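You operate a simulated robot arm through the tools that you are given. There is no shell and no other tool. Be economical: measure what you need, move in short steps, check, and stop when the job is done.

You are at the controls of a simulated robot arm. One attempt, no reset.

Task
Add the card's scoops of dry resin to the batch and mix it at least eight turns.
Fine: yellow scoop, four fifths full at least, back on the ledge; resin bin and mixer lids shut; green button once, red within three more turns; leave the main switch on; spill a spoonful at most. Set down upright: yellow scoop.

The check looks at the end state, three seconds after you hand in, the way a careful person would. Anything else that was tipped, shoved, dropped, spilled or broken makes it a failure. A push-on lid holds only when it is set on centred and level and pressed home; a screw cap is set on level and turned clockwise until tight.

Robot
A 6-joint arm with a two-finger gripper on a trunk, on a base that drives. Base frame: it is fixed to the floor where the robot stands at the start and does not move with it; the origin is under the middle of the robot, x ahead of it, y to its left, z up. Readings come in mm, degrees, newtons and seconds.
With the tool pointing down near the work surface it reaches from about 540 to 780 mm from the robot's upright axis, wherever it stands. Its first joint turns from -166.0 to 166.0 degrees. Places, roughly: clamp lever [600, 1800, 1100]; gate lever [400, 600, 800]; green button [500, 800, 1000]; hood lever [600, 500, 1500]; main switch [500, 700, 900]; mixer lid [1000, 400, 1200]; mixer pan [700, 400, 900]; resin bin [700, 100, 800]; sieve switch [600, 1400, 900]; speed switch [500, 700, 1000]; tap lever [600, 1000, 1200]; yellow lid [900, 100, 1000]; yellow scoop (16x7x13 cm) [500, 0, 800]. Payload 1.66 kg.
The tool frame sits at the grasp point between the pads (the TCP): z along the fingers, y along the line on which they close. The tips reach 16 mm beyond it. The gripper opens to 111 mm. The gripper's body begins 104 mm behind the TCP.
Orientation is that of the tool frame in the base frame, as a unit quaternion [w, x, y, z]. With the fingers straight down and closing along the base's y, the tool's x points along the base's -x, its y along +y and its z along -z.

Tools
- The arm moves only by the tool move_arm. Its argument "series" is a list of rows, each a list of 7 numbers: the closure in counts, from 0 (fully open) to 255 (shut), then the shift along the tool's x, y, z in units of 50 mm (1.0 is 50 mm), then the turn, a rotation vector about the tool's x, y, z in units of 6 degrees (1.0 is 6 degrees). In form: [[gripper, x, y, z, wx, wy, wz], ...]. A call has 1 to 10 rows; each row shifts and turns the commanded pose from where the row before left it, along the tool's axes as they then stand. A call with a number of a shift or a turn outside -1 to 1 is refused whole. A row lasts 0.2 s, in which the tool goes at most 50 mm and 8.6 degrees; a call with a longer step from one row to the next is refused whole, and so is a gripper value outside its range. A pose out of reach is approached as far as the arm can. The call stops where the force on the tool passes 40 N (or 10 N more than at its start, if that is more) or the arm is blocked; 0.2 s more then pass. The fingers move at their own pace and stop on an object; they squeeze with about 28 N. The grip force told is the motor's: it shows also when the fingers shut on nothing. Time passes only in rows, and 0.2 s behind the last, so rows that do not move let the fingers close. It gives the time, the measured TCP pose, the force on the tool (base axes), the opening and the grip force at its end, in the units of the frame above (readings bear some noise), with the torque about the TCP (base axes, N m) and any sound that the robot's microphone picked up.
- Cameras (640 x 400 px; columns grow to the right, rows downward): "scene" is now at [64.9, 222.3, 1618.5]; the picture's right is [0.34, -0.94, 0.00], its down [-0.48, -0.17, -0.86] and it looks along [0.81, 0.30, -0.51] (base axes); focal length 214 px, centre (320, 200). "wrist" rides on the gripper at [70, 14, -143] in the tool frame; the picture's right is [-0.19, 0.98, 0.00], its down [-0.87, -0.17, -0.47] and it looks along [-0.46, -0.09, 0.88] (tool axes); focal length 230 px, centre (320, 200). There is no depth. A picture from a camera that has moved, and an enlarged one, comes with that camera's place and axes in the base frame and with its lens.
- capture(camera): a new picture of that camera. It takes no simulated time.
- slide_trunk(by): slides the trunk up (or, below 0, down) by that many mm; the arm and the scene camera ride with it, the base frame stays. It gives what a move gives, with no picture.
- steer(legs): drives the robot by 1 to 6 legs, each [ahead, left, turn to the left] in mm, mm and degrees, along the robot's own axes; the way and the turn of a leg run together, so that a leg with both is an arc; at most 1500 mm and 180 degrees a leg. The arm and the cameras ride along, it lands a little off, and it stops where it bumps. It gives what a move gives.
- aim_head(pan, tilt): turns the head with the scene camera to pan (to the left, within 120 degrees either way) and tilt (down, from -29 to 69), counted from straight ahead of the robot. It gives what a move gives.
- enlarge(camera, box): a new picture of the part [left, top, right, bottom] of that camera's present view, enlarged. It takes no simulated time.
- sign_off(): hands the job in; it is judged then, once.

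Go step by step. Nothing tells you exact positions but the pictures and the camera data: compare them with the known pose of the tool, close in by small moves and look again before you grip or let go. The budget is 120 turns and 78 pictures, counting those below and the enlarged ones. Unless the task says otherwise, let go and move clear before handing in.

The tools are called after "Call:" by a JSON object that holds its "fn" and its "kwargs". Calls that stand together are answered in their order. move_arm: Moves the arm, as the interface text tells. Its arguments: {"type":"object","properties":{"series":{"type":"array"}},"required":["series"]} The other tools are called the same way: slide_trunk (by) slides the trunk up or down; steer (legs) drives the base; aim_head (pan, tilt) turns the head that bears the scene camera; capture (camera) takes a picture; enlarge (camera, box) takes an enlarged picture of a part of a camera's view; sign_off () hands the job in.

At the start:

```text
time_s: 0.0
tcp_pos: [369.7, 360.7, 1537.5]
ee_rot: [0.0, 0.0, 1.0, -0.001]
ft_force: [0.1, 0.0, 0.1]
ft_torque: [0.0, 0.01, -0.02]
gripper_width: 111.2
finger_force: 0.0
trunk travel left (down, up): [-190.0, 400.0]
robot x, y, heading: [-2.1, 3.0, 0.0]
head pan, tilt: [20.1, 30.5]
```

scene: 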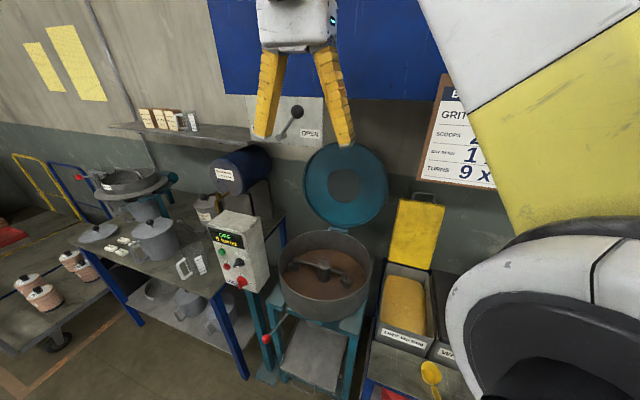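
wrist: 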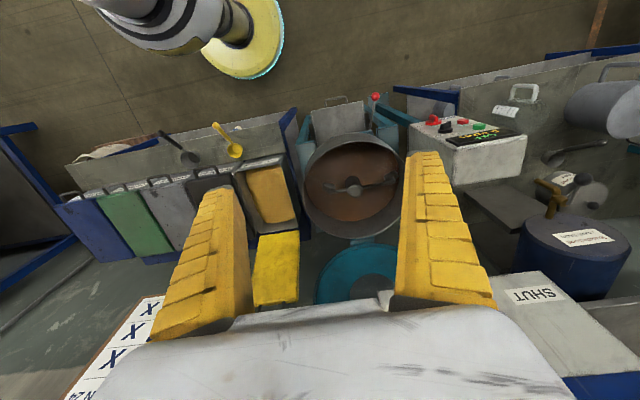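

The scene shows the mixer with its lid open, the control panel, the resin bin with its yellow lid open, and a card partly hidden by the arm. I'll zoom in on the card and the panel first.

Call:
{"fn": "enlarge", "kwargs": {"camera": "scene", "box": [400, 60, 520, 200]}}

Call:
{"fn": "enlarge", "kwargs": {"camera": "scene", "box": [160, 190, 320, 300]}}

Call:
{"fn": "enlarge", "kwargs": {"camera": "scene", "box": [260, 180, 500, 400]}}

Call:
{"fn": "enlarge", "kwargs": {"camera": "wrist", "box": [60, 90, 440, 310]}}

```text
2.86 times, centred on (460, 130) of scene
camera zoom: at [64.9, 222.3, 1618.5], right [0.34, -0.94, 0.0], down [-0.48, -0.17, -0.86], along [0.81, 0.3, -0.51], focal length 613 px, centre (-80, 400)
```

zoom: 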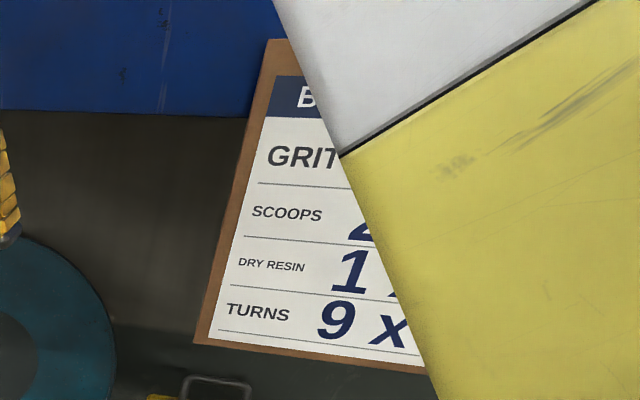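

```text
3.64 times, centred on (240, 245) of scene
camera zoom: at [64.9, 222.3, 1618.5], right [0.34, -0.94, 0.0], down [-0.48, -0.17, -0.86], along [0.81, 0.3, -0.51], focal length 780 px, centre (611, 36)
```

zoom: 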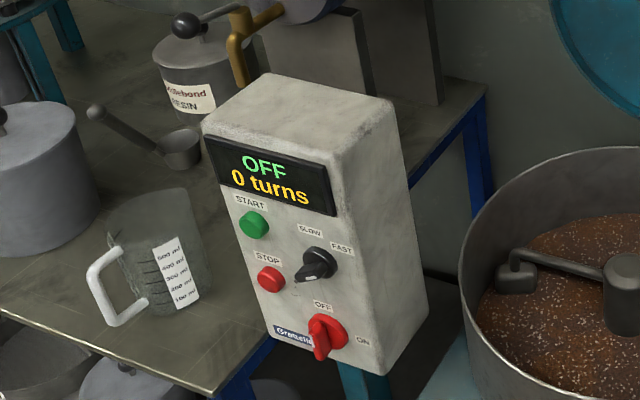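

```text
1.82 times, centred on (380, 290) of scene
camera zoom: at [64.9, 222.3, 1618.5], right [0.34, -0.94, 0.0], down [-0.48, -0.17, -0.86], along [0.81, 0.3, -0.51], focal length 390 px, centre (211, 36)
```

zoom: 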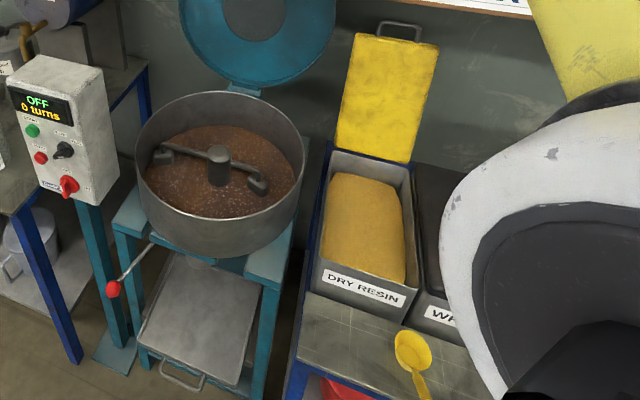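

```text
1.68 times, centred on (250, 200) of wrist
camera zoom: at [299.3, 374.1, 1680.6], right [0.19, 0.98, 0.0], down [0.87, -0.17, 0.47], along [0.46, -0.09, -0.88], focal length 388 px, centre (438, 200)
```

zoom: 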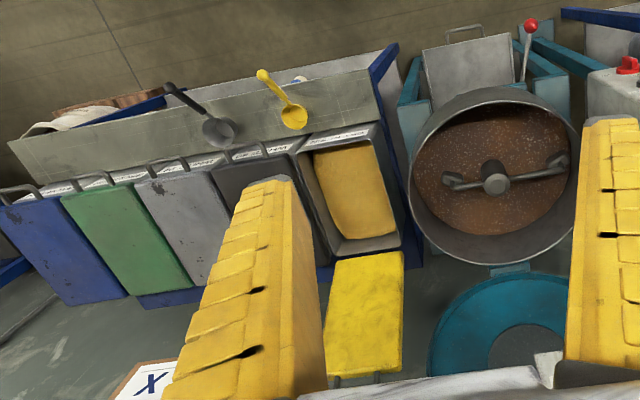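

Part of the card is still hidden. I'll move the tool right and tilt it up so the wrist camera sees the card.

Call:
{"fn": "move_arm", "kwargs": {"series": [[0, 0, -1, 0, 0, -1, 0], [0, 0, -1, 0, 0, -1, 0], [0, 0, -1, 0, 0, -1, 0], [0, 0, -1, 0, 0, -1, 0], [0, 0, -1, 0, 0, -1, 0]]}}

Call:
{"fn": "capture", "kwargs": {"camera": "wrist"}}

Call:
{"fn": "capture", "kwargs": {"camera": "scene"}}

```text
time_s: 1.2
tcp_pos: [367.6, 109.9, 1537.7]
ee_rot: [0.26, 0.0, 0.966, 0.0]
ft_force: [0.6, -0.1, -0.5]
ft_torque: [-0.02, -0.01, 0.0]
gripper_width: 111.0
finger_force: 0.0
trunk travel left (down, up): [-190.0, 400.0]
robot x, y, heading: [-1.4, -3.4, -0.1]
head pan, tilt: [20.1, 30.5]
```

```text
71 pictures are left
camera wrist: at [235.8, 122.9, 1626.6], right [0.16, 0.98, 0.1], down [0.51, -0.17, 0.84], along [0.84, -0.09, -0.53], focal length 230 px, centre (320, 200)
```

wrist: 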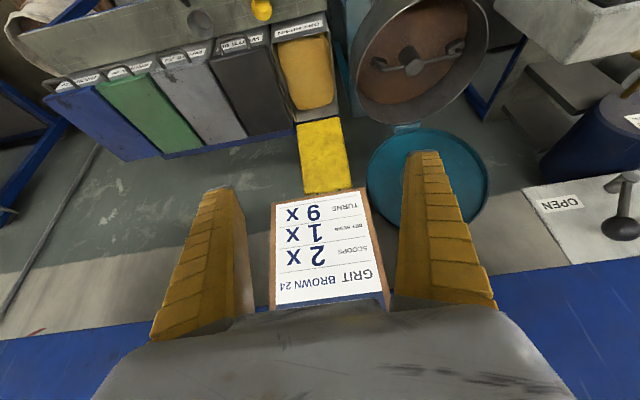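

```text
70 pictures are left
camera scene: at [63.7, 221.5, 1618.7], right [0.34, -0.94, 0.0], down [-0.48, -0.17, -0.86], along [0.81, 0.3, -0.51], focal length 214 px, centre (320, 200)
```

scene: 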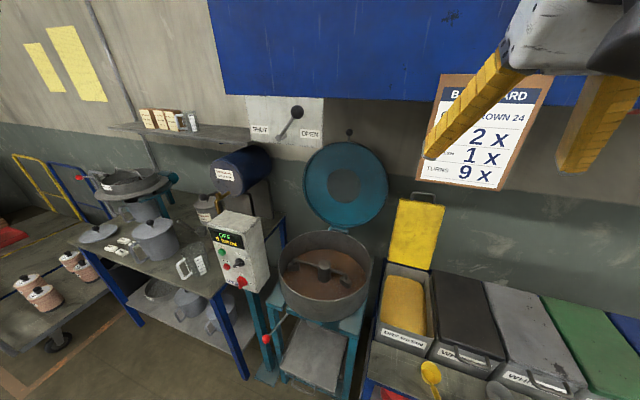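

The card says SCOOPS 2x (grit), DRY RESIN 1x, TURNS 9x, so I need one yellow scoop of resin and a stop just past 9 turns. I'll drive left about 260 mm so the scoop, bin, pan and panel are all in reach.

Call:
{"fn": "steer", "kwargs": {"legs": [[-30, 263, 0]]}}

Call:
{"fn": "move_arm", "kwargs": {"series": [[0, 0, -1, 0, 0, 1, 0], [0, 0, -1, 0, 0, 1, 0], [0, 0, -1, 0, 0, 1, 0], [0, 0, -1, 0, 0, 1, 0], [0, 0, 0, 0, 0, 1, 0]]}}

Call:
{"fn": "aim_head", "kwargs": {"pan": -10, "tilt": 42}}

Call:
{"fn": "capture", "kwargs": {"camera": "scene"}}

Call:
{"fn": "capture", "kwargs": {"camera": "wrist"}}

```text
time_s: 3.1
tcp_pos: [338.0, 374.2, 1537.8]
ee_rot: [0.259, -0.001, 0.966, 0.001]
ft_force: [-0.1, 0.7, -1.6]
ft_torque: [-0.06, -0.02, -0.03]
gripper_width: 111.3
finger_force: 0.0
trunk travel left (down, up): [-190.0, 400.0]
robot x, y, heading: [-31.0, 260.1, 0.1]
head pan, tilt: [20.1, 30.5]
```

```text
time_s: 4.3
tcp_pos: [338.6, 171.4, 1536.1]
ee_rot: [-0.001, -0.001, 1.0, -0.001]
ft_force: [-0.4, -0.3, -0.7]
ft_torque: [-0.01, 0.03, 0.0]
gripper_width: 111.1
finger_force: 0.1
trunk travel left (down, up): [-190.0, 400.0]
robot x, y, heading: [-31.9, 265.7, 0.1]
head pan, tilt: [20.1, 30.5]
```

```text
time_s: 5.2
tcp_pos: [338.9, 172.5, 1537.7]
ee_rot: [0.0, 0.0, 1.0, 0.0]
ft_force: [-0.5, 0.2, 0.0]
ft_torque: [-0.01, 0.02, 0.01]
gripper_width: 110.8
finger_force: 0.1
trunk travel left (down, up): [-190.0, 400.0]
robot x, y, heading: [-31.7, 260.0, 0.3]
head pan, tilt: [-10.0, 42.0]
```

```text
69 pictures are left
camera scene: at [32.3, 438.4, 1601.1], right [-0.17, -0.99, 0.0], down [-0.66, 0.11, -0.74], along [0.73, -0.13, -0.67], focal length 214 px, centre (320, 200)
```

scene: 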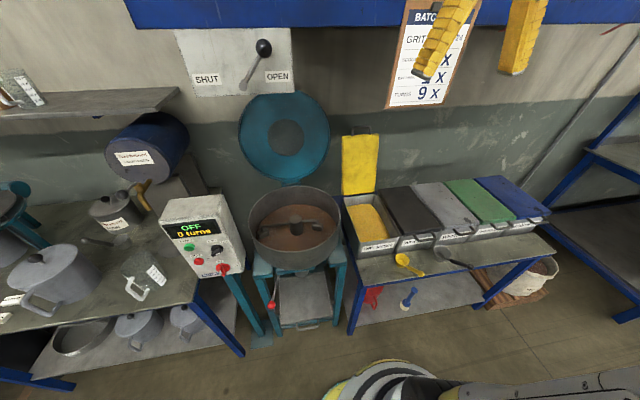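

```text
68 pictures are left
camera wrist: at [268.7, 185.6, 1680.5], right [0.19, 0.98, 0.0], down [0.87, -0.17, 0.47], along [0.46, -0.09, -0.88], focal length 230 px, centre (320, 200)
```

wrist: 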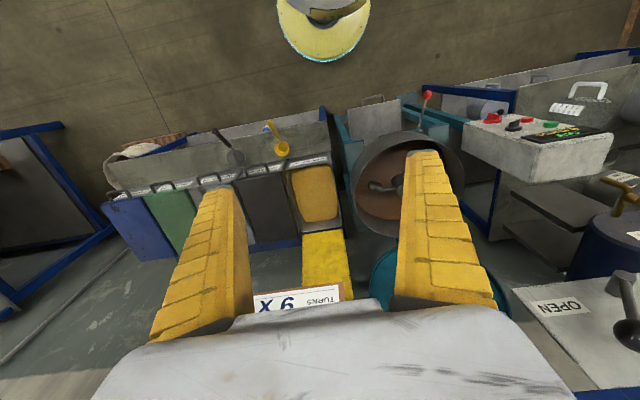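

I'll bring the gripper down toward the scoop for a closer wrist view.

Call:
{"fn": "move_arm", "kwargs": {"series": [[0, -0.22, -0.27, 0.86, 0, 0, 0], [0, -0.22, -0.27, 0.86, 0, 0, 0], [0, -0.22, -0.27, 0.86, 0, 0, 0], [0, -0.22, -0.27, 0.86, 0, 0, 0], [0, -0.22, -0.27, 0.86, 0, 0, 0], [0, -0.22, -0.27, 0.86, 0, 0, 0], [0, -0.22, -0.27, 0.86, 0, 0, 0], [0, -0.22, -0.27, 0.86, 0, 0, 0], [0, -0.22, -0.27, 0.86, 0, 0, 0]]}}

Call:
{"fn": "capture", "kwargs": {"camera": "wrist"}}

Call:
{"fn": "enlarge", "kwargs": {"camera": "scene", "box": [330, 170, 490, 290]}}

```text
time_s: 7.2
tcp_pos: [440.0, 49.6, 1150.5]
ee_rot: [0.0, 0.0, 1.0, 0.0]
ft_force: [-0.1, 0.7, -0.6]
ft_torque: [-0.01, -0.02, 0.02]
gripper_width: 110.8
finger_force: 0.1
trunk travel left (down, up): [-190.0, 400.0]
robot x, y, heading: [-30.1, 260.7, 0.0]
head pan, tilt: [-10.0, 42.0]
```

```text
67 pictures are left
camera wrist: at [370.5, 63.9, 1294.0], right [0.19, 0.98, 0.0], down [0.87, -0.17, 0.47], along [0.46, -0.09, -0.88], focal length 230 px, centre (320, 200)
```

wrist: 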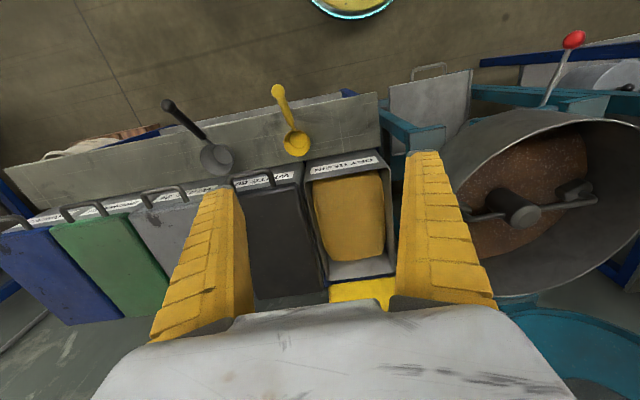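

```text
3.33 times, centred on (410, 230) of scene
camera zoom: at [33.2, 437.8, 1601.0], right [-0.17, -0.98, 0.0], down [-0.66, 0.12, -0.74], along [0.73, -0.13, -0.67], focal length 715 px, centre (20, 100)
```

zoom: 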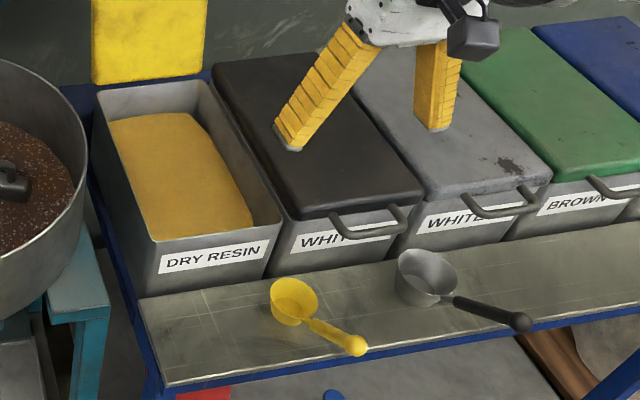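

Triangulating the two views puts the scoop's cup near (476, -4, ~790) and its handle rising toward the robot to a ball near (376, -10, ~855). The resin bin runs x 560–875, y 0–170, with its rim at z≈844. I'll get closer above the handle.

Call:
{"fn": "move_arm", "kwargs": {"series": [[0, 0.112, -0.232, 0.76, 0, 0, 0], [0, 0.112, -0.232, 0.76, 0, 0, 0], [0, 0.112, -0.232, 0.76, 0, 0, 0], [0, 0.112, -0.232, 0.76, 0, 0, 0], [0, 0.112, -0.232, 0.76, 0, 0, 0]]}}

Call:
{"fn": "capture", "kwargs": {"camera": "wrist"}}

Call:
{"fn": "enlarge", "kwargs": {"camera": "scene", "box": [370, 230, 470, 293]}}

```text
time_s: 8.4
tcp_pos: [410.4, -6.8, 959.0]
ee_rot: [0.0, -0.001, 1.0, 0.0]
ft_force: [0.4, 0.0, -0.2]
ft_torque: [-0.04, 0.03, 0.01]
gripper_width: 111.0
finger_force: 0.2
trunk travel left (down, up): [-190.0, 400.0]
robot x, y, heading: [-32.1, 262.9, 0.2]
head pan, tilt: [-10.0, 42.0]
```

```text
65 pictures are left
camera wrist: at [340.9, 6.9, 1103.4], right [0.19, 0.98, 0.0], down [0.87, -0.17, 0.47], along [0.46, -0.09, -0.88], focal length 230 px, centre (320, 200)
```

wrist: 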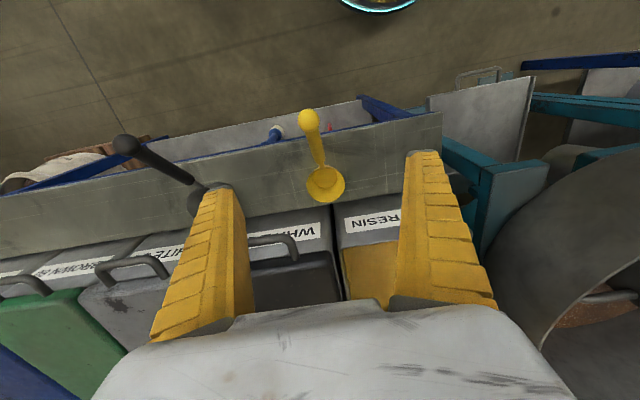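

```text
6.35 times, centred on (420, 262) of scene
camera zoom: at [32.8, 437.9, 1601.0], right [-0.17, -0.98, 0.0], down [-0.66, 0.12, -0.74], along [0.73, -0.13, -0.67], focal length 1362 px, centre (-315, -190)
```

zoom: 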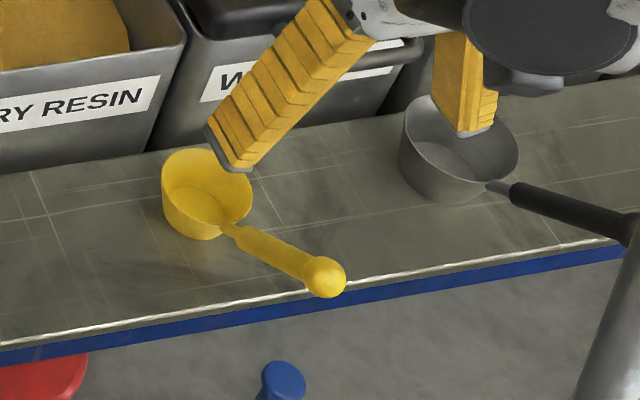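

The scoop's ball end is at about (375, -10, 854) and the cup rim centre at (485, -10, 775), with the handle sloped about 45° between them. I'll lower onto the middle of the handle with the fingers half open.

Call:
{"fn": "move_arm", "kwargs": {"series": [[110, -0.02, -0.02, 0.9, 0, 0, 0], [110, -0.02, -0.02, 0.9, 0, 0, 0], [110, -0.02, -0.02, 0.6, 0, 0, 0]]}}

Call:
{"fn": "capture", "kwargs": {"camera": "wrist"}}

Call:
{"fn": "enlarge", "kwargs": {"camera": "scene", "box": [370, 230, 470, 293]}}

```text
time_s: 9.2
tcp_pos: [413.3, -8.7, 839.3]
ee_rot: [0.0, -0.001, 1.0, 0.0]
ft_force: [0.0, 0.0, 0.2]
ft_torque: [0.04, 0.02, 0.01]
gripper_width: 64.8
finger_force: 1.0
trunk travel left (down, up): [-190.0, 400.0]
robot x, y, heading: [-31.0, 258.9, 0.1]
head pan, tilt: [-10.0, 42.0]
```

```text
63 pictures are left
camera wrist: at [344.4, 4.4, 982.9], right [0.19, 0.98, 0.0], down [0.87, -0.17, 0.47], along [0.46, -0.09, -0.88], focal length 230 px, centre (320, 200)
```

wrist: 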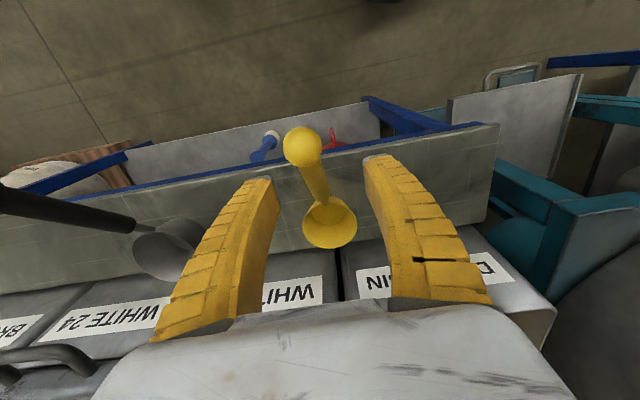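

```text
6.35 times, centred on (420, 262) of scene
camera zoom: at [32.6, 438.2, 1601.0], right [-0.17, -0.98, 0.0], down [-0.66, 0.12, -0.74], along [0.73, -0.13, -0.67], focal length 1362 px, centre (-315, -190)
```

zoom: 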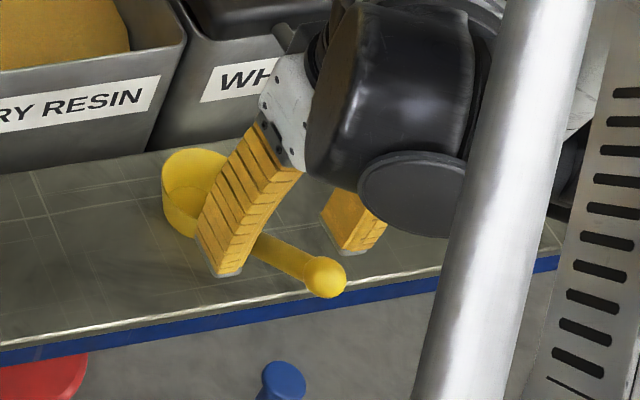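

The handle is centred between the fingers. I'll descend about 27 mm and close.

Call:
{"fn": "move_arm", "kwargs": {"series": [[110, -0.02, 0, 0.54, 0, 0, 0], [255, 0, 0, 0, 0, 0, 0], [255, 0, 0, 0, 0, 0, 0], [255, 0, 0, 0, 0, 0, 0]]}}

Call:
{"fn": "capture", "kwargs": {"camera": "wrist"}}

```text
time_s: 10.2
tcp_pos: [414.0, -7.5, 813.3]
ee_rot: [0.0, -0.002, 1.0, -0.001]
ft_force: [-0.6, 0.5, 4.3]
ft_torque: [0.0, -0.43, 0.02]
gripper_width: 12.4
finger_force: 27.7
trunk travel left (down, up): [-190.0, 400.0]
robot x, y, heading: [-30.1, 261.9, 0.3]
head pan, tilt: [-10.0, 42.0]
```

```text
61 pictures are left
camera wrist: at [345.1, 4.6, 956.7], right [0.19, 0.98, 0.0], down [0.87, -0.17, 0.47], along [0.46, -0.09, -0.88], focal length 230 px, centre (320, 200)
```

wrist: 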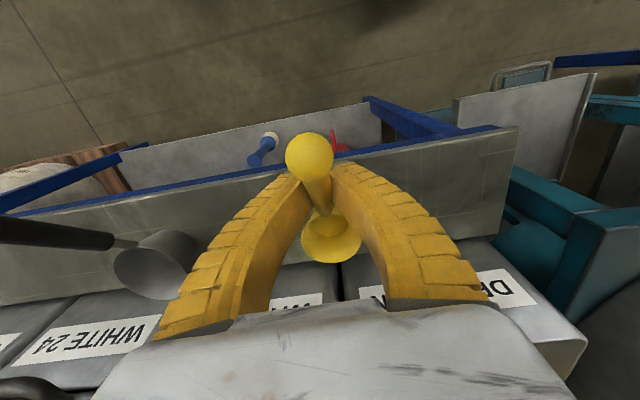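

The scoop is gripped at 12 mm opening. I'll lift it straight up and check the hold.

Call:
{"fn": "move_arm", "kwargs": {"series": [[255, 0, 0, -0.3, 0, 0, 0], [255, 0, 0, -0.8, 0, 0, 0], [255, 0, 0, -0.9, 0, 0, 0], [255, 0, 0, -0.9, 0, 0, 0], [255, 0, 0, -0.9, 0, 0, 0], [255, 0, 0, -0.4, 0, 0, 0]]}}

Call:
{"fn": "steer", "kwargs": {"legs": [[80, 0, 0]]}}

Call:
{"fn": "capture", "kwargs": {"camera": "scene"}}

Call:
{"fn": "capture", "kwargs": {"camera": "wrist"}}

```text
time_s: 11.6
tcp_pos: [414.1, -10.2, 1023.0]
ee_rot: [0.0, 0.0, 1.0, 0.0]
ft_force: [-0.4, 0.7, -0.5]
ft_torque: [-0.01, 0.06, -0.02]
gripper_width: 8.9
finger_force: 28.2
trunk travel left (down, up): [-190.0, 400.0]
robot x, y, heading: [-31.9, 259.6, 0.2]
head pan, tilt: [-10.0, 42.0]
```

```text
time_s: 12.7
tcp_pos: [494.6, -9.4, 1023.0]
ee_rot: [-0.001, -0.001, 1.0, 0.0]
ft_force: [0.1, 0.8, -1.9]
ft_torque: [-0.01, 0.1, 0.03]
gripper_width: 8.5
finger_force: 28.1
trunk travel left (down, up): [-190.0, 400.0]
robot x, y, heading: [50.0, 263.1, 0.1]
head pan, tilt: [-10.0, 42.0]
```

```text
60 pictures are left
camera scene: at [112.8, 438.4, 1600.9], right [-0.17, -0.99, 0.0], down [-0.66, 0.12, -0.74], along [0.73, -0.13, -0.67], focal length 214 px, centre (320, 200)
```

scene: 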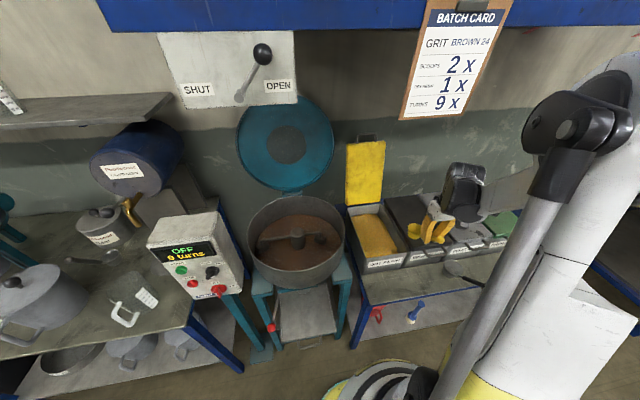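

```text
59 pictures are left
camera wrist: at [425.0, 3.8, 1165.4], right [0.19, 0.98, 0.0], down [0.87, -0.17, 0.47], along [0.46, -0.09, -0.88], focal length 230 px, centre (320, 200)
```

wrist: 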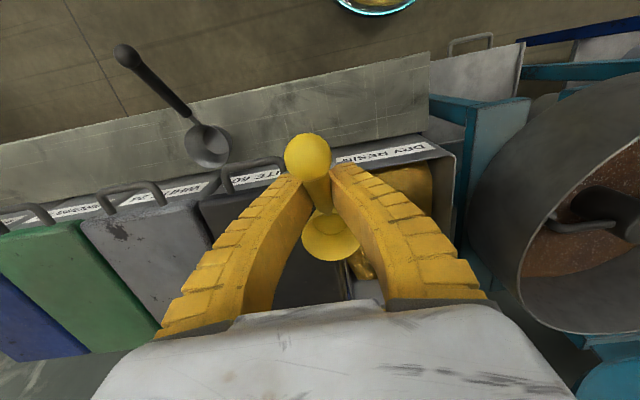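

The scoop is held firmly. I'll move over the resin bin and pitch the scoop nose-down 45° above it.

Call:
{"fn": "move_arm", "kwargs": {"series": [[255, -0.65, 0.475, 0, 0, 0, 0], [255, -0.65, 0.475, 0, 0, 0, 0], [255, -0.65, 0.475, 0, 0, 0, 0], [255, -0.65, 0.475, 0, 0, 0, 0]]}}

Call:
{"fn": "move_arm", "kwargs": {"series": [[255, 0, 0, 0, 0, 1, 0], [255, 0, 0, 0, 0, 1, 0], [255, 0, 0, 0, 0, 1, 0], [255, 0, 0, 0, 0, 1, 0], [255, 0, 0, 0, 0, 1, 0], [255, 0, 0, 0, 0, 1, 0], [255, 0, 0, 0, 0, 1, 0], [255, 0, 0, 0, 0, 0.5, 0]]}}

Call:
{"fn": "enlarge", "kwargs": {"camera": "scene", "box": [310, 130, 510, 290]}}

Call:
{"fn": "capture", "kwargs": {"camera": "wrist"}}

```text
time_s: 13.7
tcp_pos: [625.3, 85.4, 1021.1]
ee_rot: [0.0, 0.0, 1.0, 0.0]
ft_force: [0.4, -0.1, -0.2]
ft_torque: [-0.01, 0.07, 0.01]
gripper_width: 8.9
finger_force: 28.4
trunk travel left (down, up): [-190.0, 400.0]
robot x, y, heading: [48.0, 260.2, 0.0]
head pan, tilt: [-10.0, 42.0]
```

```text
time_s: 15.5
tcp_pos: [623.9, 83.6, 1022.3]
ee_rot: [-0.227, -0.002, 0.974, -0.002]
ft_force: [0.3, 0.5, -0.4]
ft_torque: [0.03, 0.04, -0.01]
gripper_width: 8.6
finger_force: 28.0
out of reach, approached as far as the arm can: row 5, 6, 7, 8
trunk travel left (down, up): [-190.0, 400.0]
robot x, y, heading: [47.2, 261.6, 0.0]
head pan, tilt: [-10.0, 42.0]
```

```text
2.50 times, centred on (410, 210) of scene
camera zoom: at [111.4, 438.5, 1601.0], right [-0.17, -0.98, 0.0], down [-0.66, 0.12, -0.74], along [0.73, -0.13, -0.67], focal length 536 px, centre (95, 175)
```

zoom: 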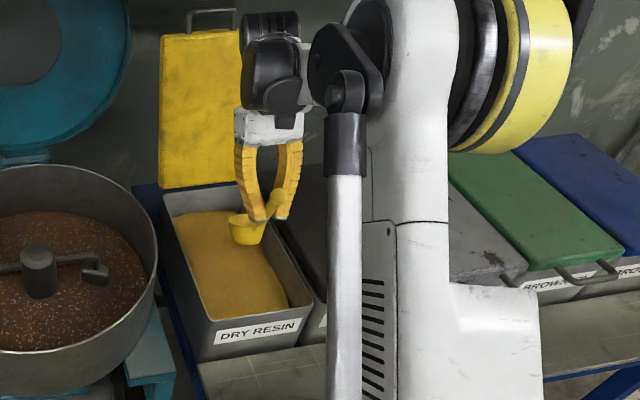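

```text
57 pictures are left
camera wrist: at [623.7, 98.5, 1181.8], right [0.17, 0.98, -0.09], down [0.99, -0.16, 0.04], along [0.03, -0.09, -1.0], focal length 230 px, centre (320, 200)
```

wrist: 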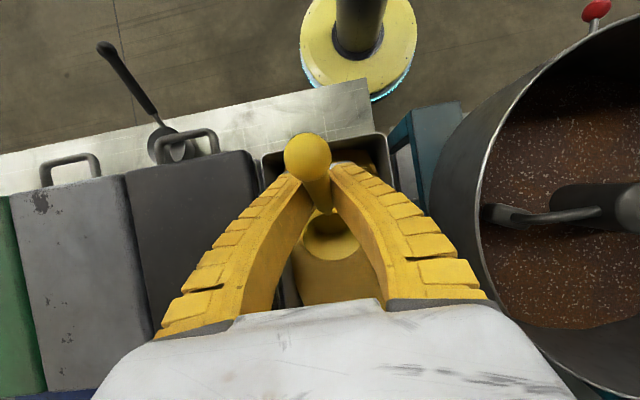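

The arm could only pitch about 26° there. I'll lower a little to see whether the commanded pose is tracked and whether more pitch becomes reachable.

Call:
{"fn": "move_arm", "kwargs": {"series": [[255, -0.35, 0, 0.72, 0, 0, 0], [255, -0.35, 0, 0.72, 0, 0, 0]]}}

```text
time_s: 16.1
tcp_pos: [622.6, 84.8, 940.6]
ee_rot: [-0.227, -0.001, 0.974, -0.002]
ft_force: [0.5, 0.4, -1.6]
ft_torque: [-0.01, -0.01, 0.01]
gripper_width: 8.5
finger_force: 28.1
trunk travel left (down, up): [-190.0, 400.0]
robot x, y, heading: [48.2, 264.7, 0.0]
head pan, tilt: [-10.0, 42.0]
```

Call:
{"fn": "move_arm", "kwargs": {"series": [[255, 0, 0, 0, 0, 1, 0], [255, 0, 0, 0, 0, 1, 0], [255, 0, 0, 0, 0, 1, 0]]}}

Call:
{"fn": "enlarge", "kwargs": {"camera": "scene", "box": [340, 160, 460, 260]}}

```text
time_s: 16.9
tcp_pos: [622.5, 84.6, 941.7]
ee_rot: [-0.227, 0.0, 0.974, -0.001]
ft_force: [0.1, 0.7, -0.2]
ft_torque: [0.0, 0.04, 0.01]
gripper_width: 8.3
finger_force: 28.7
out of reach, approached as far as the arm can: row 1, 2, 3
trunk travel left (down, up): [-190.0, 400.0]
robot x, y, heading: [45.3, 263.8, 0.3]
head pan, tilt: [-10.0, 42.0]
```

```text
4.00 times, centred on (400, 210) of scene
camera zoom: at [111.3, 438.5, 1601.0], right [-0.17, -0.98, 0.0], down [-0.66, 0.12, -0.74], along [0.73, -0.13, -0.67], focal length 858 px, centre (0, 160)
```

zoom: 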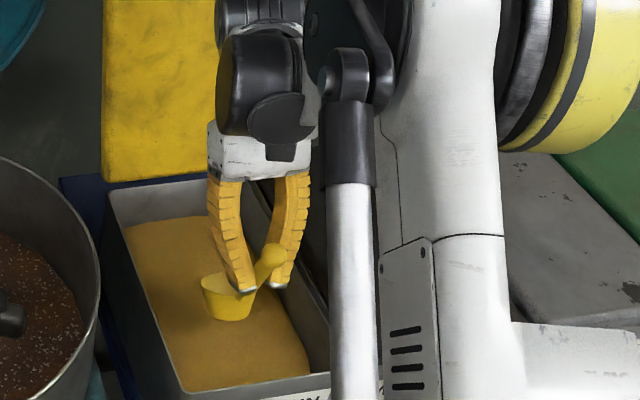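

Pitch is capped near 26°, which is enough to dig. I'll back up slightly and lower toward the resin, watching the force.

Call:
{"fn": "move_arm", "kwargs": {"series": [[255, -0.056, 0, 0.34, 0, 0, 0], [255, -0.056, 0, 0.34, 0, 0, 0], [255, -0.056, 0, 0.34, 0, 0, 0], [255, -0.056, 0, 0.34, 0, 0, 0]]}}

Call:
{"fn": "enlarge", "kwargs": {"camera": "scene", "box": [340, 160, 460, 260]}}

```text
time_s: 17.9
tcp_pos: [604.2, 85.3, 876.2]
ee_rot: [-0.226, -0.002, 0.974, -0.002]
ft_force: [-0.5, -0.5, -0.6]
ft_torque: [-0.03, 0.01, 0.0]
gripper_width: 8.4
finger_force: 28.2
trunk travel left (down, up): [-190.0, 400.0]
robot x, y, heading: [50.9, 263.7, 0.3]
head pan, tilt: [-10.0, 42.0]
```

```text
4.00 times, centred on (400, 210) of scene
camera zoom: at [111.5, 438.4, 1601.0], right [-0.17, -0.98, 0.0], down [-0.66, 0.12, -0.74], along [0.73, -0.13, -0.67], focal length 858 px, centre (0, 160)
```

zoom: 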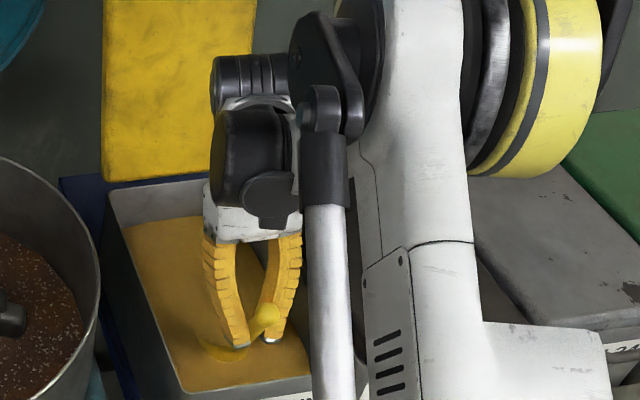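

The cup is almost submerged with no resistance. I'll push down and forward while levelling it.

Call:
{"fn": "move_arm", "kwargs": {"series": [[255, -0.39, 0, 0.12, 0, 0, 0], [255, -0.314, 0, -0.04, 0, -0.87, 0], [255, -0.316, 0, -0.014, 0, -0.87, 0], [255, -0.316, 0, 0.016, 0, -0.87, 0], [255, -0.313, 0, 0.044, 0, -0.87, 0], [255, -0.308, 0, 0.072, 0, -0.87, 0], [255, -0.3, 0, 0, 0, 0, 0], [255, 0, 0, 0, 0, 0, 0]]}}

Call:
{"fn": "capture", "kwargs": {"camera": "wrist"}}

```text
time_s: 19.7
tcp_pos: [709.2, 84.9, 837.8]
ee_rot: [-0.001, -0.002, 1.0, -0.001]
ft_force: [0.0, -0.6, -0.4]
ft_torque: [0.0, 0.06, 0.01]
gripper_width: 8.3
finger_force: 27.9
trunk travel left (down, up): [-190.0, 400.0]
robot x, y, heading: [51.8, 261.9, 0.0]
head pan, tilt: [-10.0, 42.0]
```

```text
54 pictures are left
camera wrist: at [638.8, 99.2, 981.3], right [0.19, 0.98, 0.0], down [0.87, -0.16, 0.47], along [0.46, -0.09, -0.88], focal length 230 px, centre (320, 200)
```

wrist: 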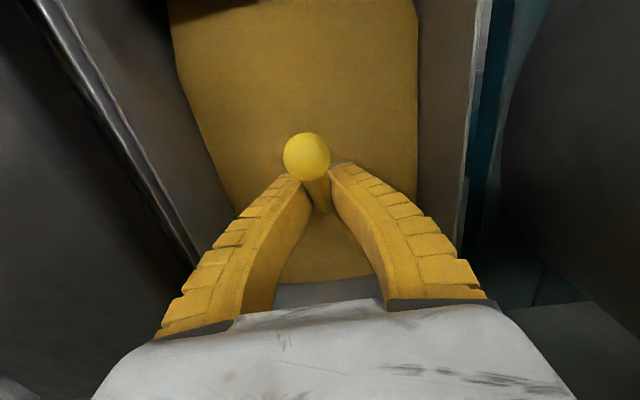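

The cup is fully submerged. I'll lift straight up slowly and keep it level.

Call:
{"fn": "move_arm", "kwargs": {"series": [[255, 0, 0, -0.3, 0, 0, 0], [255, 0, 0, -0.4, 0, 0, 0], [255, 0, 0, -0.4, 0, 0, 0], [255, 0, 0, -0.5, 0, 0, 0], [255, 0, 0, -0.5, 0, 0, 0], [255, 0, 0, -0.4, 0, 0, 0], [255, 0, 0, 0, 0, 0, 0]]}}

Call:
{"fn": "capture", "kwargs": {"camera": "wrist"}}

Call:
{"fn": "enlarge", "kwargs": {"camera": "scene", "box": [340, 140, 460, 240]}}

```text
time_s: 21.3
tcp_pos: [708.7, 86.1, 962.4]
ee_rot: [-0.001, -0.002, 1.0, -0.002]
ft_force: [0.7, -0.1, -0.7]
ft_torque: [0.02, 0.05, -0.03]
gripper_width: 8.2
finger_force: 28.2
trunk travel left (down, up): [-190.0, 400.0]
robot x, y, heading: [49.1, 259.0, 0.1]
head pan, tilt: [-10.0, 42.0]
```

```text
53 pictures are left
camera wrist: at [639.3, 99.8, 1106.4], right [0.19, 0.98, 0.0], down [0.87, -0.16, 0.47], along [0.46, -0.09, -0.88], focal length 230 px, centre (320, 200)
```

wrist: 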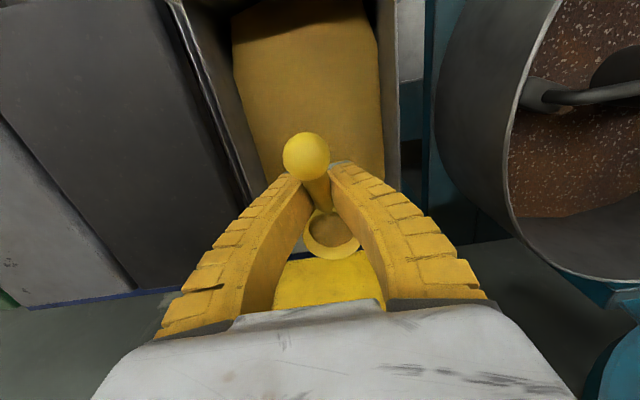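

```text
4.00 times, centred on (400, 190) of scene
camera zoom: at [111.4, 438.5, 1601.0], right [-0.17, -0.98, 0.0], down [-0.66, 0.12, -0.74], along [0.73, -0.13, -0.67], focal length 858 px, centre (0, 240)
```

zoom: 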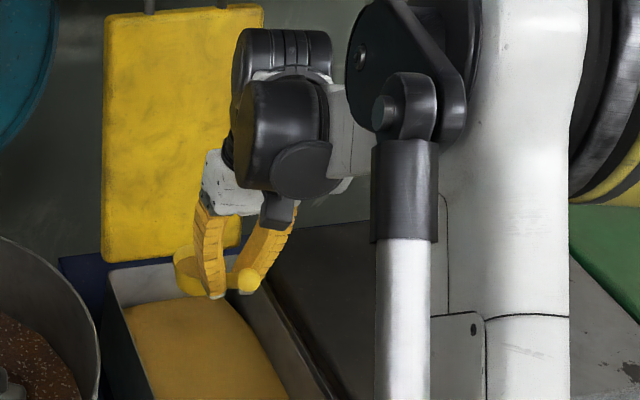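

Let me check the fill level in the cup.

Call:
{"fn": "enlarge", "kwargs": {"camera": "wrist", "box": [280, 190, 390, 270]}}

```text
5.00 times, centred on (335, 230) of wrist
camera zoom: at [639.3, 99.8, 1106.4], right [0.19, 0.98, 0.0], down [0.87, -0.16, 0.47], along [0.46, -0.09, -0.88], focal length 1150 px, centre (245, 50)
```

zoom: 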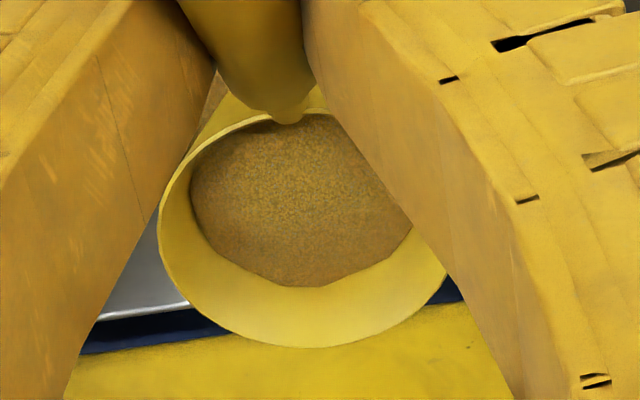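

The cup looks about two thirds full, short of four fifths. I'll dig again deeper along a fresh strip at y≈113.

Call:
{"fn": "move_arm", "kwargs": {"series": [[255, 0.72, 0.18, 0, 0, 0, 0], [255, 0.72, 0.18, 0, 0, 0, 0], [255, 0.72, 0.18, 0, 0, 0, 0], [255, 0, 0, 0, 0, 0.87, 0], [255, 0, 0, 0, 0, 0.87, 0], [255, 0, 0, 0, 0, 0.87, 0], [255, 0, 0, 0, 0, 0.87, 0], [255, 0, 0, 0, 0, 0.8, 0]]}}

Call:
{"fn": "move_arm", "kwargs": {"series": [[255, -0.253, 0, 0.513, 0, 0, 0], [255, -0.253, 0, 0.513, 0, 0, 0], [255, -0.253, 0, 0.513, 0, 0, 0], [255, -0.43, 0, 0.23, 0, 0, 0], [255, -0.32, 0, -0.025, 0, -0.87, 0], [255, -0.322, 0, 0.005, 0, -0.87, 0], [255, -0.32, 0, 0.035, 0, -0.87, 0], [255, -0.317, 0, 0.064, 0, -0.87, 0], [255, -0.31, 0, 0.09, 0, -0.8, 0], [255, -0.5, 0, 0, 0, 0, 0]]}}

```text
time_s: 23.1
tcp_pos: [600.3, 111.6, 962.1]
ee_rot: [-0.224, -0.001, 0.975, -0.003]
ft_force: [0.4, 0.3, -0.8]
ft_torque: [-0.02, 0.01, 0.0]
gripper_width: 8.1
finger_force: 28.5
trunk travel left (down, up): [-190.0, 400.0]
robot x, y, heading: [48.9, 260.0, 0.1]
head pan, tilt: [-10.0, 42.0]
```

```text
time_s: 25.3
tcp_pos: [716.0, 114.0, 826.9]
ee_rot: [0.0, -0.002, 1.0, -0.001]
ft_force: [0.3, -0.8, -0.5]
ft_torque: [0.02, 0.06, 0.01]
gripper_width: 7.9
finger_force: 28.3
trunk travel left (down, up): [-190.0, 400.0]
robot x, y, heading: [48.1, 260.7, 0.3]
head pan, tilt: [-10.0, 42.0]
```

Call:
{"fn": "move_arm", "kwargs": {"series": [[255, 0, 0, 0, 0, 0, 0], [255, 0, 0, -0.3, 0, 0, 0], [255, 0, 0, -0.4, 0, 0, 0], [255, 0, 0, -0.4, 0, 0, 0], [255, 0, 0, -0.5, 0, 0, 0], [255, 0, 0, -0.5, 0, 0, 0], [255, 0, 0, -0.5, 0, 0, 0], [255, 0, 0, 0, 0, 0, 0]]}}

Call:
{"fn": "enlarge", "kwargs": {"camera": "wrist", "box": [280, 130, 390, 270]}}

```text
time_s: 27.1
tcp_pos: [716.4, 113.4, 957.3]
ee_rot: [0.0, -0.002, 1.0, -0.002]
ft_force: [-0.4, -0.1, -0.7]
ft_torque: [0.0, 0.08, -0.01]
gripper_width: 7.9
finger_force: 28.4
trunk travel left (down, up): [-190.0, 400.0]
robot x, y, heading: [49.5, 262.7, 0.1]
head pan, tilt: [-10.0, 42.0]
```

```text
2.86 times, centred on (335, 200) of wrist
camera zoom: at [646.0, 126.9, 1101.0], right [0.19, 0.98, 0.0], down [0.87, -0.16, 0.47], along [0.46, -0.09, -0.88], focal length 657 px, centre (277, 200)
```

zoom: 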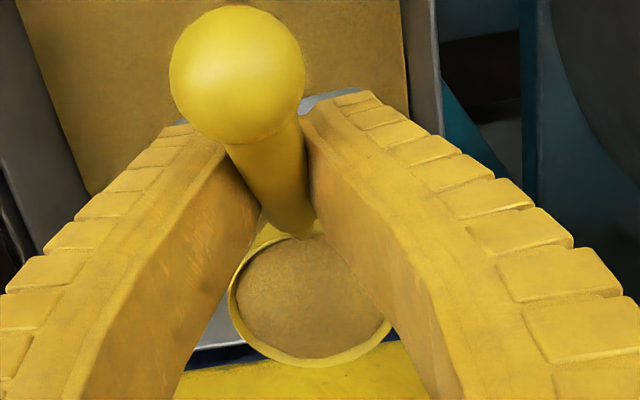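

Now the cup is full to near the rim. I'll raise it level and carry it over the mixer pan, whose centre I take to be near (715, 430) with the rim near z 900.

Call:
{"fn": "move_arm", "kwargs": {"series": [[255, 0, 0, -0.4, 0, 0, 0], [255, 0, 0, -0.6, 0, 0, 0], [255, 0, 0, -0.6, 0, 0, 0], [255, 0, 0, -0.5, 0, 0, 0]]}}

Call:
{"fn": "move_arm", "kwargs": {"series": [[255, 0.1, 0.35, 0, 0, 0, 0], [255, 0.18, 0.65, 0, 0, 0, 0], [255, 0.18, 0.65, 0, 0, 0, 0], [255, 0.18, 0.65, 0, 0, 0, 0], [255, 0.18, 0.65, 0, 0, 0, 0], [255, 0.18, 0.65, 0, 0, 0, 0], [255, 0.18, 0.65, 0, 0, 0, 0], [255, 0.18, 0.65, 0, 0, 0, 0], [255, 0.1, 0.45, 0, 0, 0, 0], [255, 0, 0.2, 0, 0, 0, 0]]}}

Call:
{"fn": "capture", "kwargs": {"camera": "wrist"}}

Call:
{"fn": "capture", "kwargs": {"camera": "scene"}}

```text
time_s: 28.1
tcp_pos: [715.7, 113.5, 1046.0]
ee_rot: [-0.003, -0.002, 1.0, 0.0]
ft_force: [-0.3, 0.5, -1.7]
ft_torque: [0.01, 0.05, -0.01]
gripper_width: 7.8
finger_force: 28.3
trunk travel left (down, up): [-190.0, 400.0]
robot x, y, heading: [46.7, 263.1, 0.2]
head pan, tilt: [-10.0, 42.0]
```

```text
time_s: 28.9
tcp_pos: [690.8, 176.5, 1062.6]
ee_rot: [0.0, 0.007, 1.0, -0.007]
ft_force: [-0.6, 4.5, -0.1]
ft_torque: [-0.44, -0.02, 0.01]
gripper_width: 8.1
finger_force: 27.9
trunk travel left (down, up): [-190.0, 400.0]
robot x, y, heading: [49.7, 257.6, -0.4]
head pan, tilt: [-10.0, 42.0]
stopped in row 3: the force on the tool passed its limit at 66 N (the readings are from after the stop); the commanded pose is now the measured one
```

```text
49 pictures are left
camera wrist: at [621.3, 193.9, 1206.3], right [0.2, 0.98, -0.01], down [0.86, -0.17, 0.47], along [0.46, -0.11, -0.88], focal length 230 px, centre (320, 200)
```

wrist: 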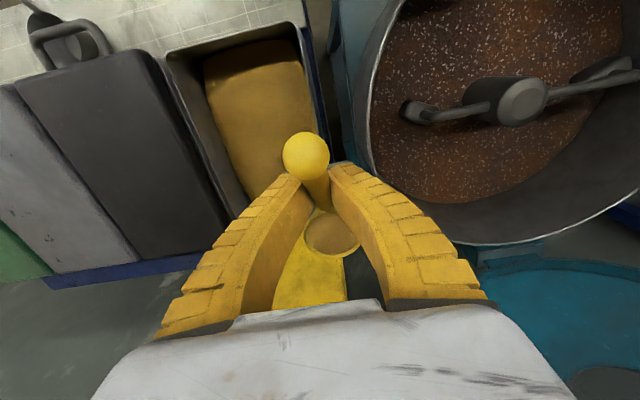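

```text
48 pictures are left
camera scene: at [108.6, 449.4, 1604.2], right [-0.17, -0.98, 0.01], down [-0.66, 0.11, -0.75], along [0.73, -0.14, -0.66], focal length 214 px, centre (320, 200)
```

scene: 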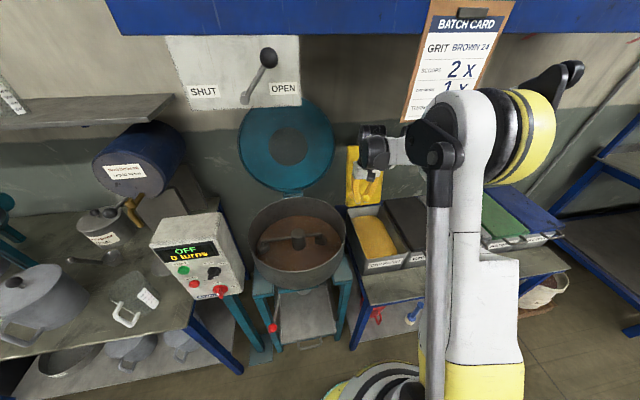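

The arm stopped on an unexpected contact while moving left. I'll look closely before doing anything else.

Call:
{"fn": "enlarge", "kwargs": {"camera": "scene", "box": [330, 80, 530, 230]}}

```text
2.67 times, centred on (430, 155) of scene
camera zoom: at [108.6, 449.4, 1604.2], right [-0.17, -0.98, 0.01], down [-0.66, 0.11, -0.75], along [0.73, -0.14, -0.66], focal length 572 px, centre (27, 320)
```

zoom: 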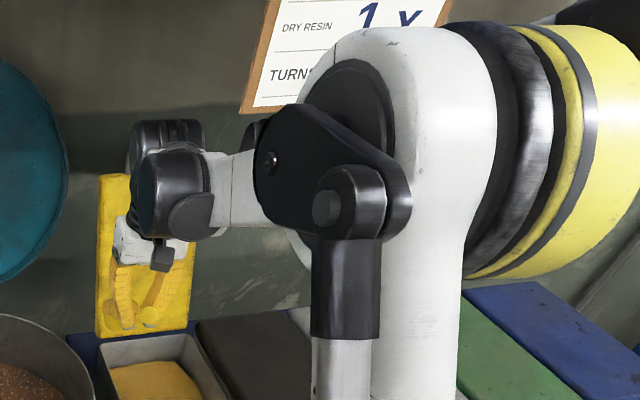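

Nothing appears to touch the scoop or gripper, so the elbow is the likely culprit. I'll turn the head to look at the arm.

Call:
{"fn": "aim_head", "kwargs": {"pan": -40, "tilt": 25}}

Call:
{"fn": "capture", "kwargs": {"camera": "scene"}}

```text
time_s: 29.8
tcp_pos: [693.5, 165.1, 1055.9]
ee_rot: [-0.001, 0.009, 1.0, -0.002]
ft_force: [0.4, -0.3, -0.5]
ft_torque: [0.02, 0.08, -0.01]
gripper_width: 8.0
finger_force: 28.1
trunk travel left (down, up): [-190.0, 400.0]
robot x, y, heading: [46.8, 257.7, -0.3]
head pan, tilt: [-40.0, 25.0]
```

```text
46 pictures are left
camera scene: at [101.6, 390.4, 1627.3], right [-0.65, -0.76, 0.0], down [-0.32, 0.27, -0.91], along [0.69, -0.59, -0.42], focal length 214 px, centre (320, 200)
```

scene: 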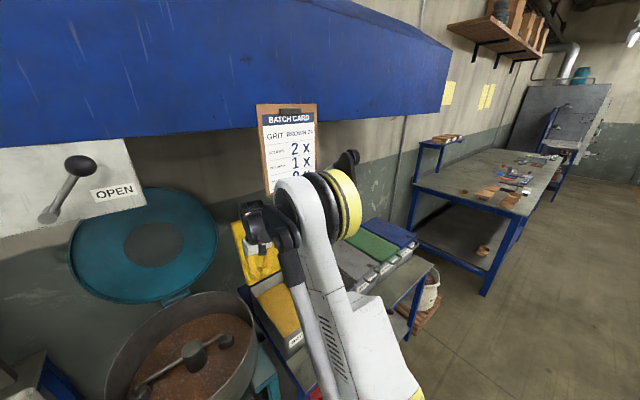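

The arm has settled and nothing visibly remains in contact, so I'll keep the arm still and drive the base left and slightly back to bring the scoop over the pan.

Call:
{"fn": "steer", "kwargs": {"legs": [[-45, 0, 0], [0, 120, 0]]}}

Call:
{"fn": "enlarge", "kwargs": {"camera": "wrist", "box": [160, 100, 480, 300]}}

```text
time_s: 31.5
tcp_pos: [650.3, 285.8, 1055.5]
ee_rot: [-0.001, 0.008, 1.0, -0.001]
ft_force: [-0.9, 0.0, -1.5]
ft_torque: [-0.05, 0.05, -0.02]
gripper_width: 8.0
finger_force: 27.8
trunk travel left (down, up): [-190.0, 400.0]
robot x, y, heading: [7.6, 378.7, -0.3]
head pan, tilt: [-40.0, 25.0]
```

```text
2.00 times, centred on (320, 200) of wrist
camera zoom: at [580.6, 301.3, 1199.4], right [0.21, 0.98, 0.0], down [0.86, -0.18, 0.47], along [0.46, -0.1, -0.88], focal length 460 px, centre (320, 200)
```

zoom: 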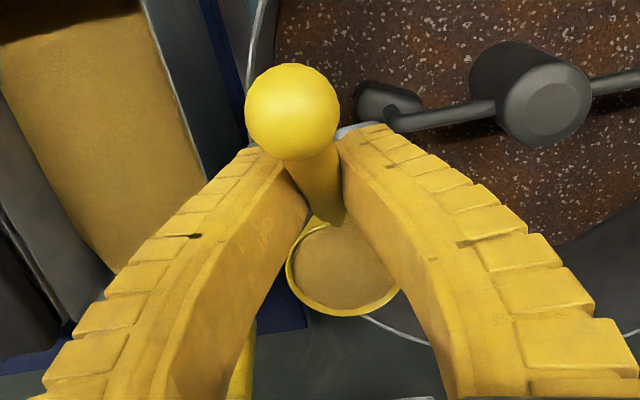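

The cup is still full. I'll continue left another 105 mm.

Call:
{"fn": "steer", "kwargs": {"legs": [[0, 108, 0]]}}

Call:
{"fn": "aim_head", "kwargs": {"pan": -15, "tilt": 42}}

Call:
{"fn": "capture", "kwargs": {"camera": "scene"}}

Call:
{"fn": "capture", "kwargs": {"camera": "wrist"}}

```text
time_s: 32.7
tcp_pos: [651.7, 393.2, 1056.2]
ee_rot: [0.0, 0.009, 1.0, -0.001]
ft_force: [-0.3, 0.4, 0.3]
ft_torque: [-0.05, 0.06, 0.02]
gripper_width: 8.2
finger_force: 28.0
trunk travel left (down, up): [-190.0, 400.0]
robot x, y, heading: [8.4, 486.2, -0.4]
head pan, tilt: [-40.0, 25.0]
```

```text
time_s: 33.6
tcp_pos: [649.6, 392.1, 1056.3]
ee_rot: [-0.001, 0.009, 1.0, -0.002]
ft_force: [-0.1, -0.1, -1.8]
ft_torque: [0.0, 0.06, 0.03]
gripper_width: 8.3
finger_force: 28.5
trunk travel left (down, up): [-190.0, 400.0]
robot x, y, heading: [6.5, 486.7, -0.5]
head pan, tilt: [-15.0, 42.0]
```

```text
44 pictures are left
camera scene: at [68.4, 655.2, 1601.1], right [-0.27, -0.96, 0.0], down [-0.64, 0.18, -0.74], along [0.72, -0.2, -0.67], focal length 214 px, centre (320, 200)
```

scene: 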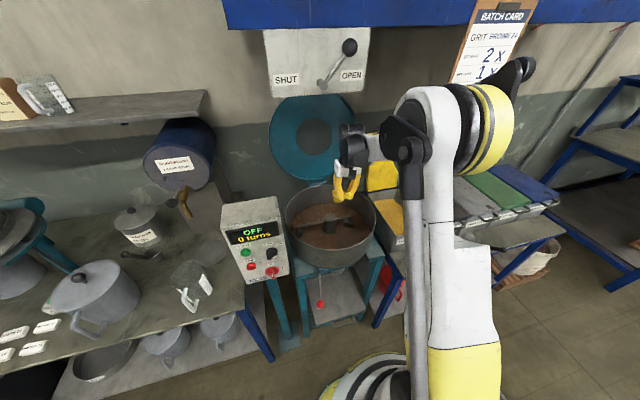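

```text
43 pictures are left
camera wrist: at [581.2, 407.8, 1199.3], right [0.21, 0.98, 0.0], down [0.86, -0.18, 0.47], along [0.46, -0.1, -0.88], focal length 230 px, centre (320, 200)
```

wrist: 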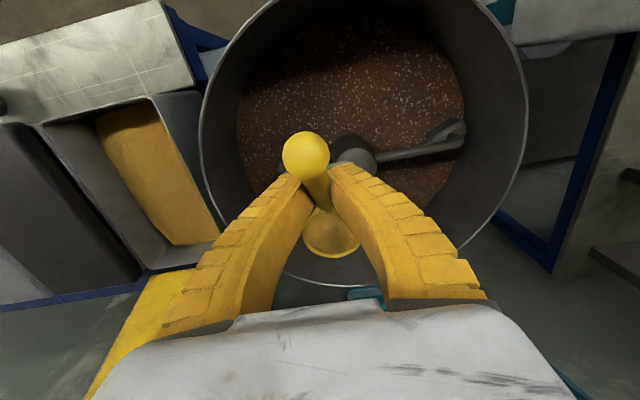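

The cup is well inside the pan rim (centre ≈ (705, 445), radius ≈ 193). I'll now roll the scoop about the forward axis with the hand swinging to the right.

Call:
{"fn": "move_arm", "kwargs": {"series": [[255, 0, 0, 0, -1, 0, 0], [255, 0, 0, 0, -1, 0, 0], [255, 0, 0, 0, -1, 0, 0], [255, 0, 0, 0, -1, 0, 0]]}}

Call:
{"fn": "move_arm", "kwargs": {"series": [[255, 0, 0, 0, -1, 0, 0], [255, 0, 0, 0, -1, 0, 0], [255, 0, 0, 0, -1, 0, 0], [255, 0, 0, 0, -1, 0, 0], [255, 0, 0, 0, -1, 0, 0], [255, 0, 0, 0, -1, 0, 0]]}}

Call:
{"fn": "enlarge", "kwargs": {"camera": "scene", "box": [260, 90, 460, 280]}}

```text
time_s: 34.6
tcp_pos: [650.4, 393.6, 1055.4]
ee_rot: [0.001, 0.009, 0.978, 0.207]
ft_force: [-0.3, -0.7, -0.5]
ft_torque: [0.0, 0.06, 0.0]
gripper_width: 8.3
finger_force: 27.8
trunk travel left (down, up): [-190.0, 400.0]
robot x, y, heading: [6.4, 487.7, -0.4]
head pan, tilt: [-15.0, 42.0]
```

```text
time_s: 36.0
tcp_pos: [650.6, 392.3, 1055.8]
ee_rot: [0.004, 0.008, 0.866, 0.5]
ft_force: [-0.1, -0.3, 0.2]
ft_torque: [-0.02, 0.01, -0.01]
gripper_width: 8.3
finger_force: 28.0
trunk travel left (down, up): [-190.0, 400.0]
robot x, y, heading: [7.7, 484.5, -0.4]
head pan, tilt: [-15.0, 42.0]
```

```text
2.11 times, centred on (360, 185) of scene
camera zoom: at [68.6, 655.1, 1601.0], right [-0.27, -0.96, 0.0], down [-0.65, 0.18, -0.74], along [0.72, -0.2, -0.67], focal length 452 px, centre (236, 232)
```

zoom: 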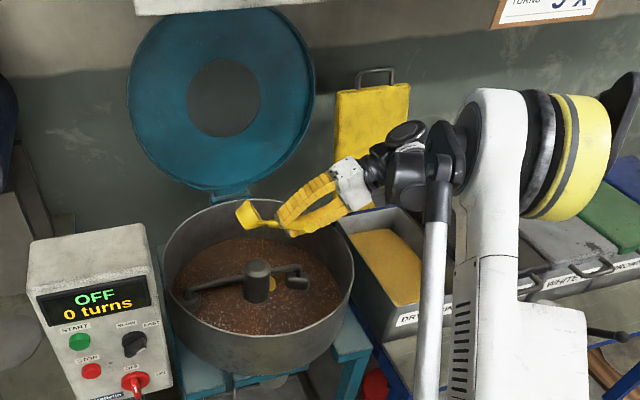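

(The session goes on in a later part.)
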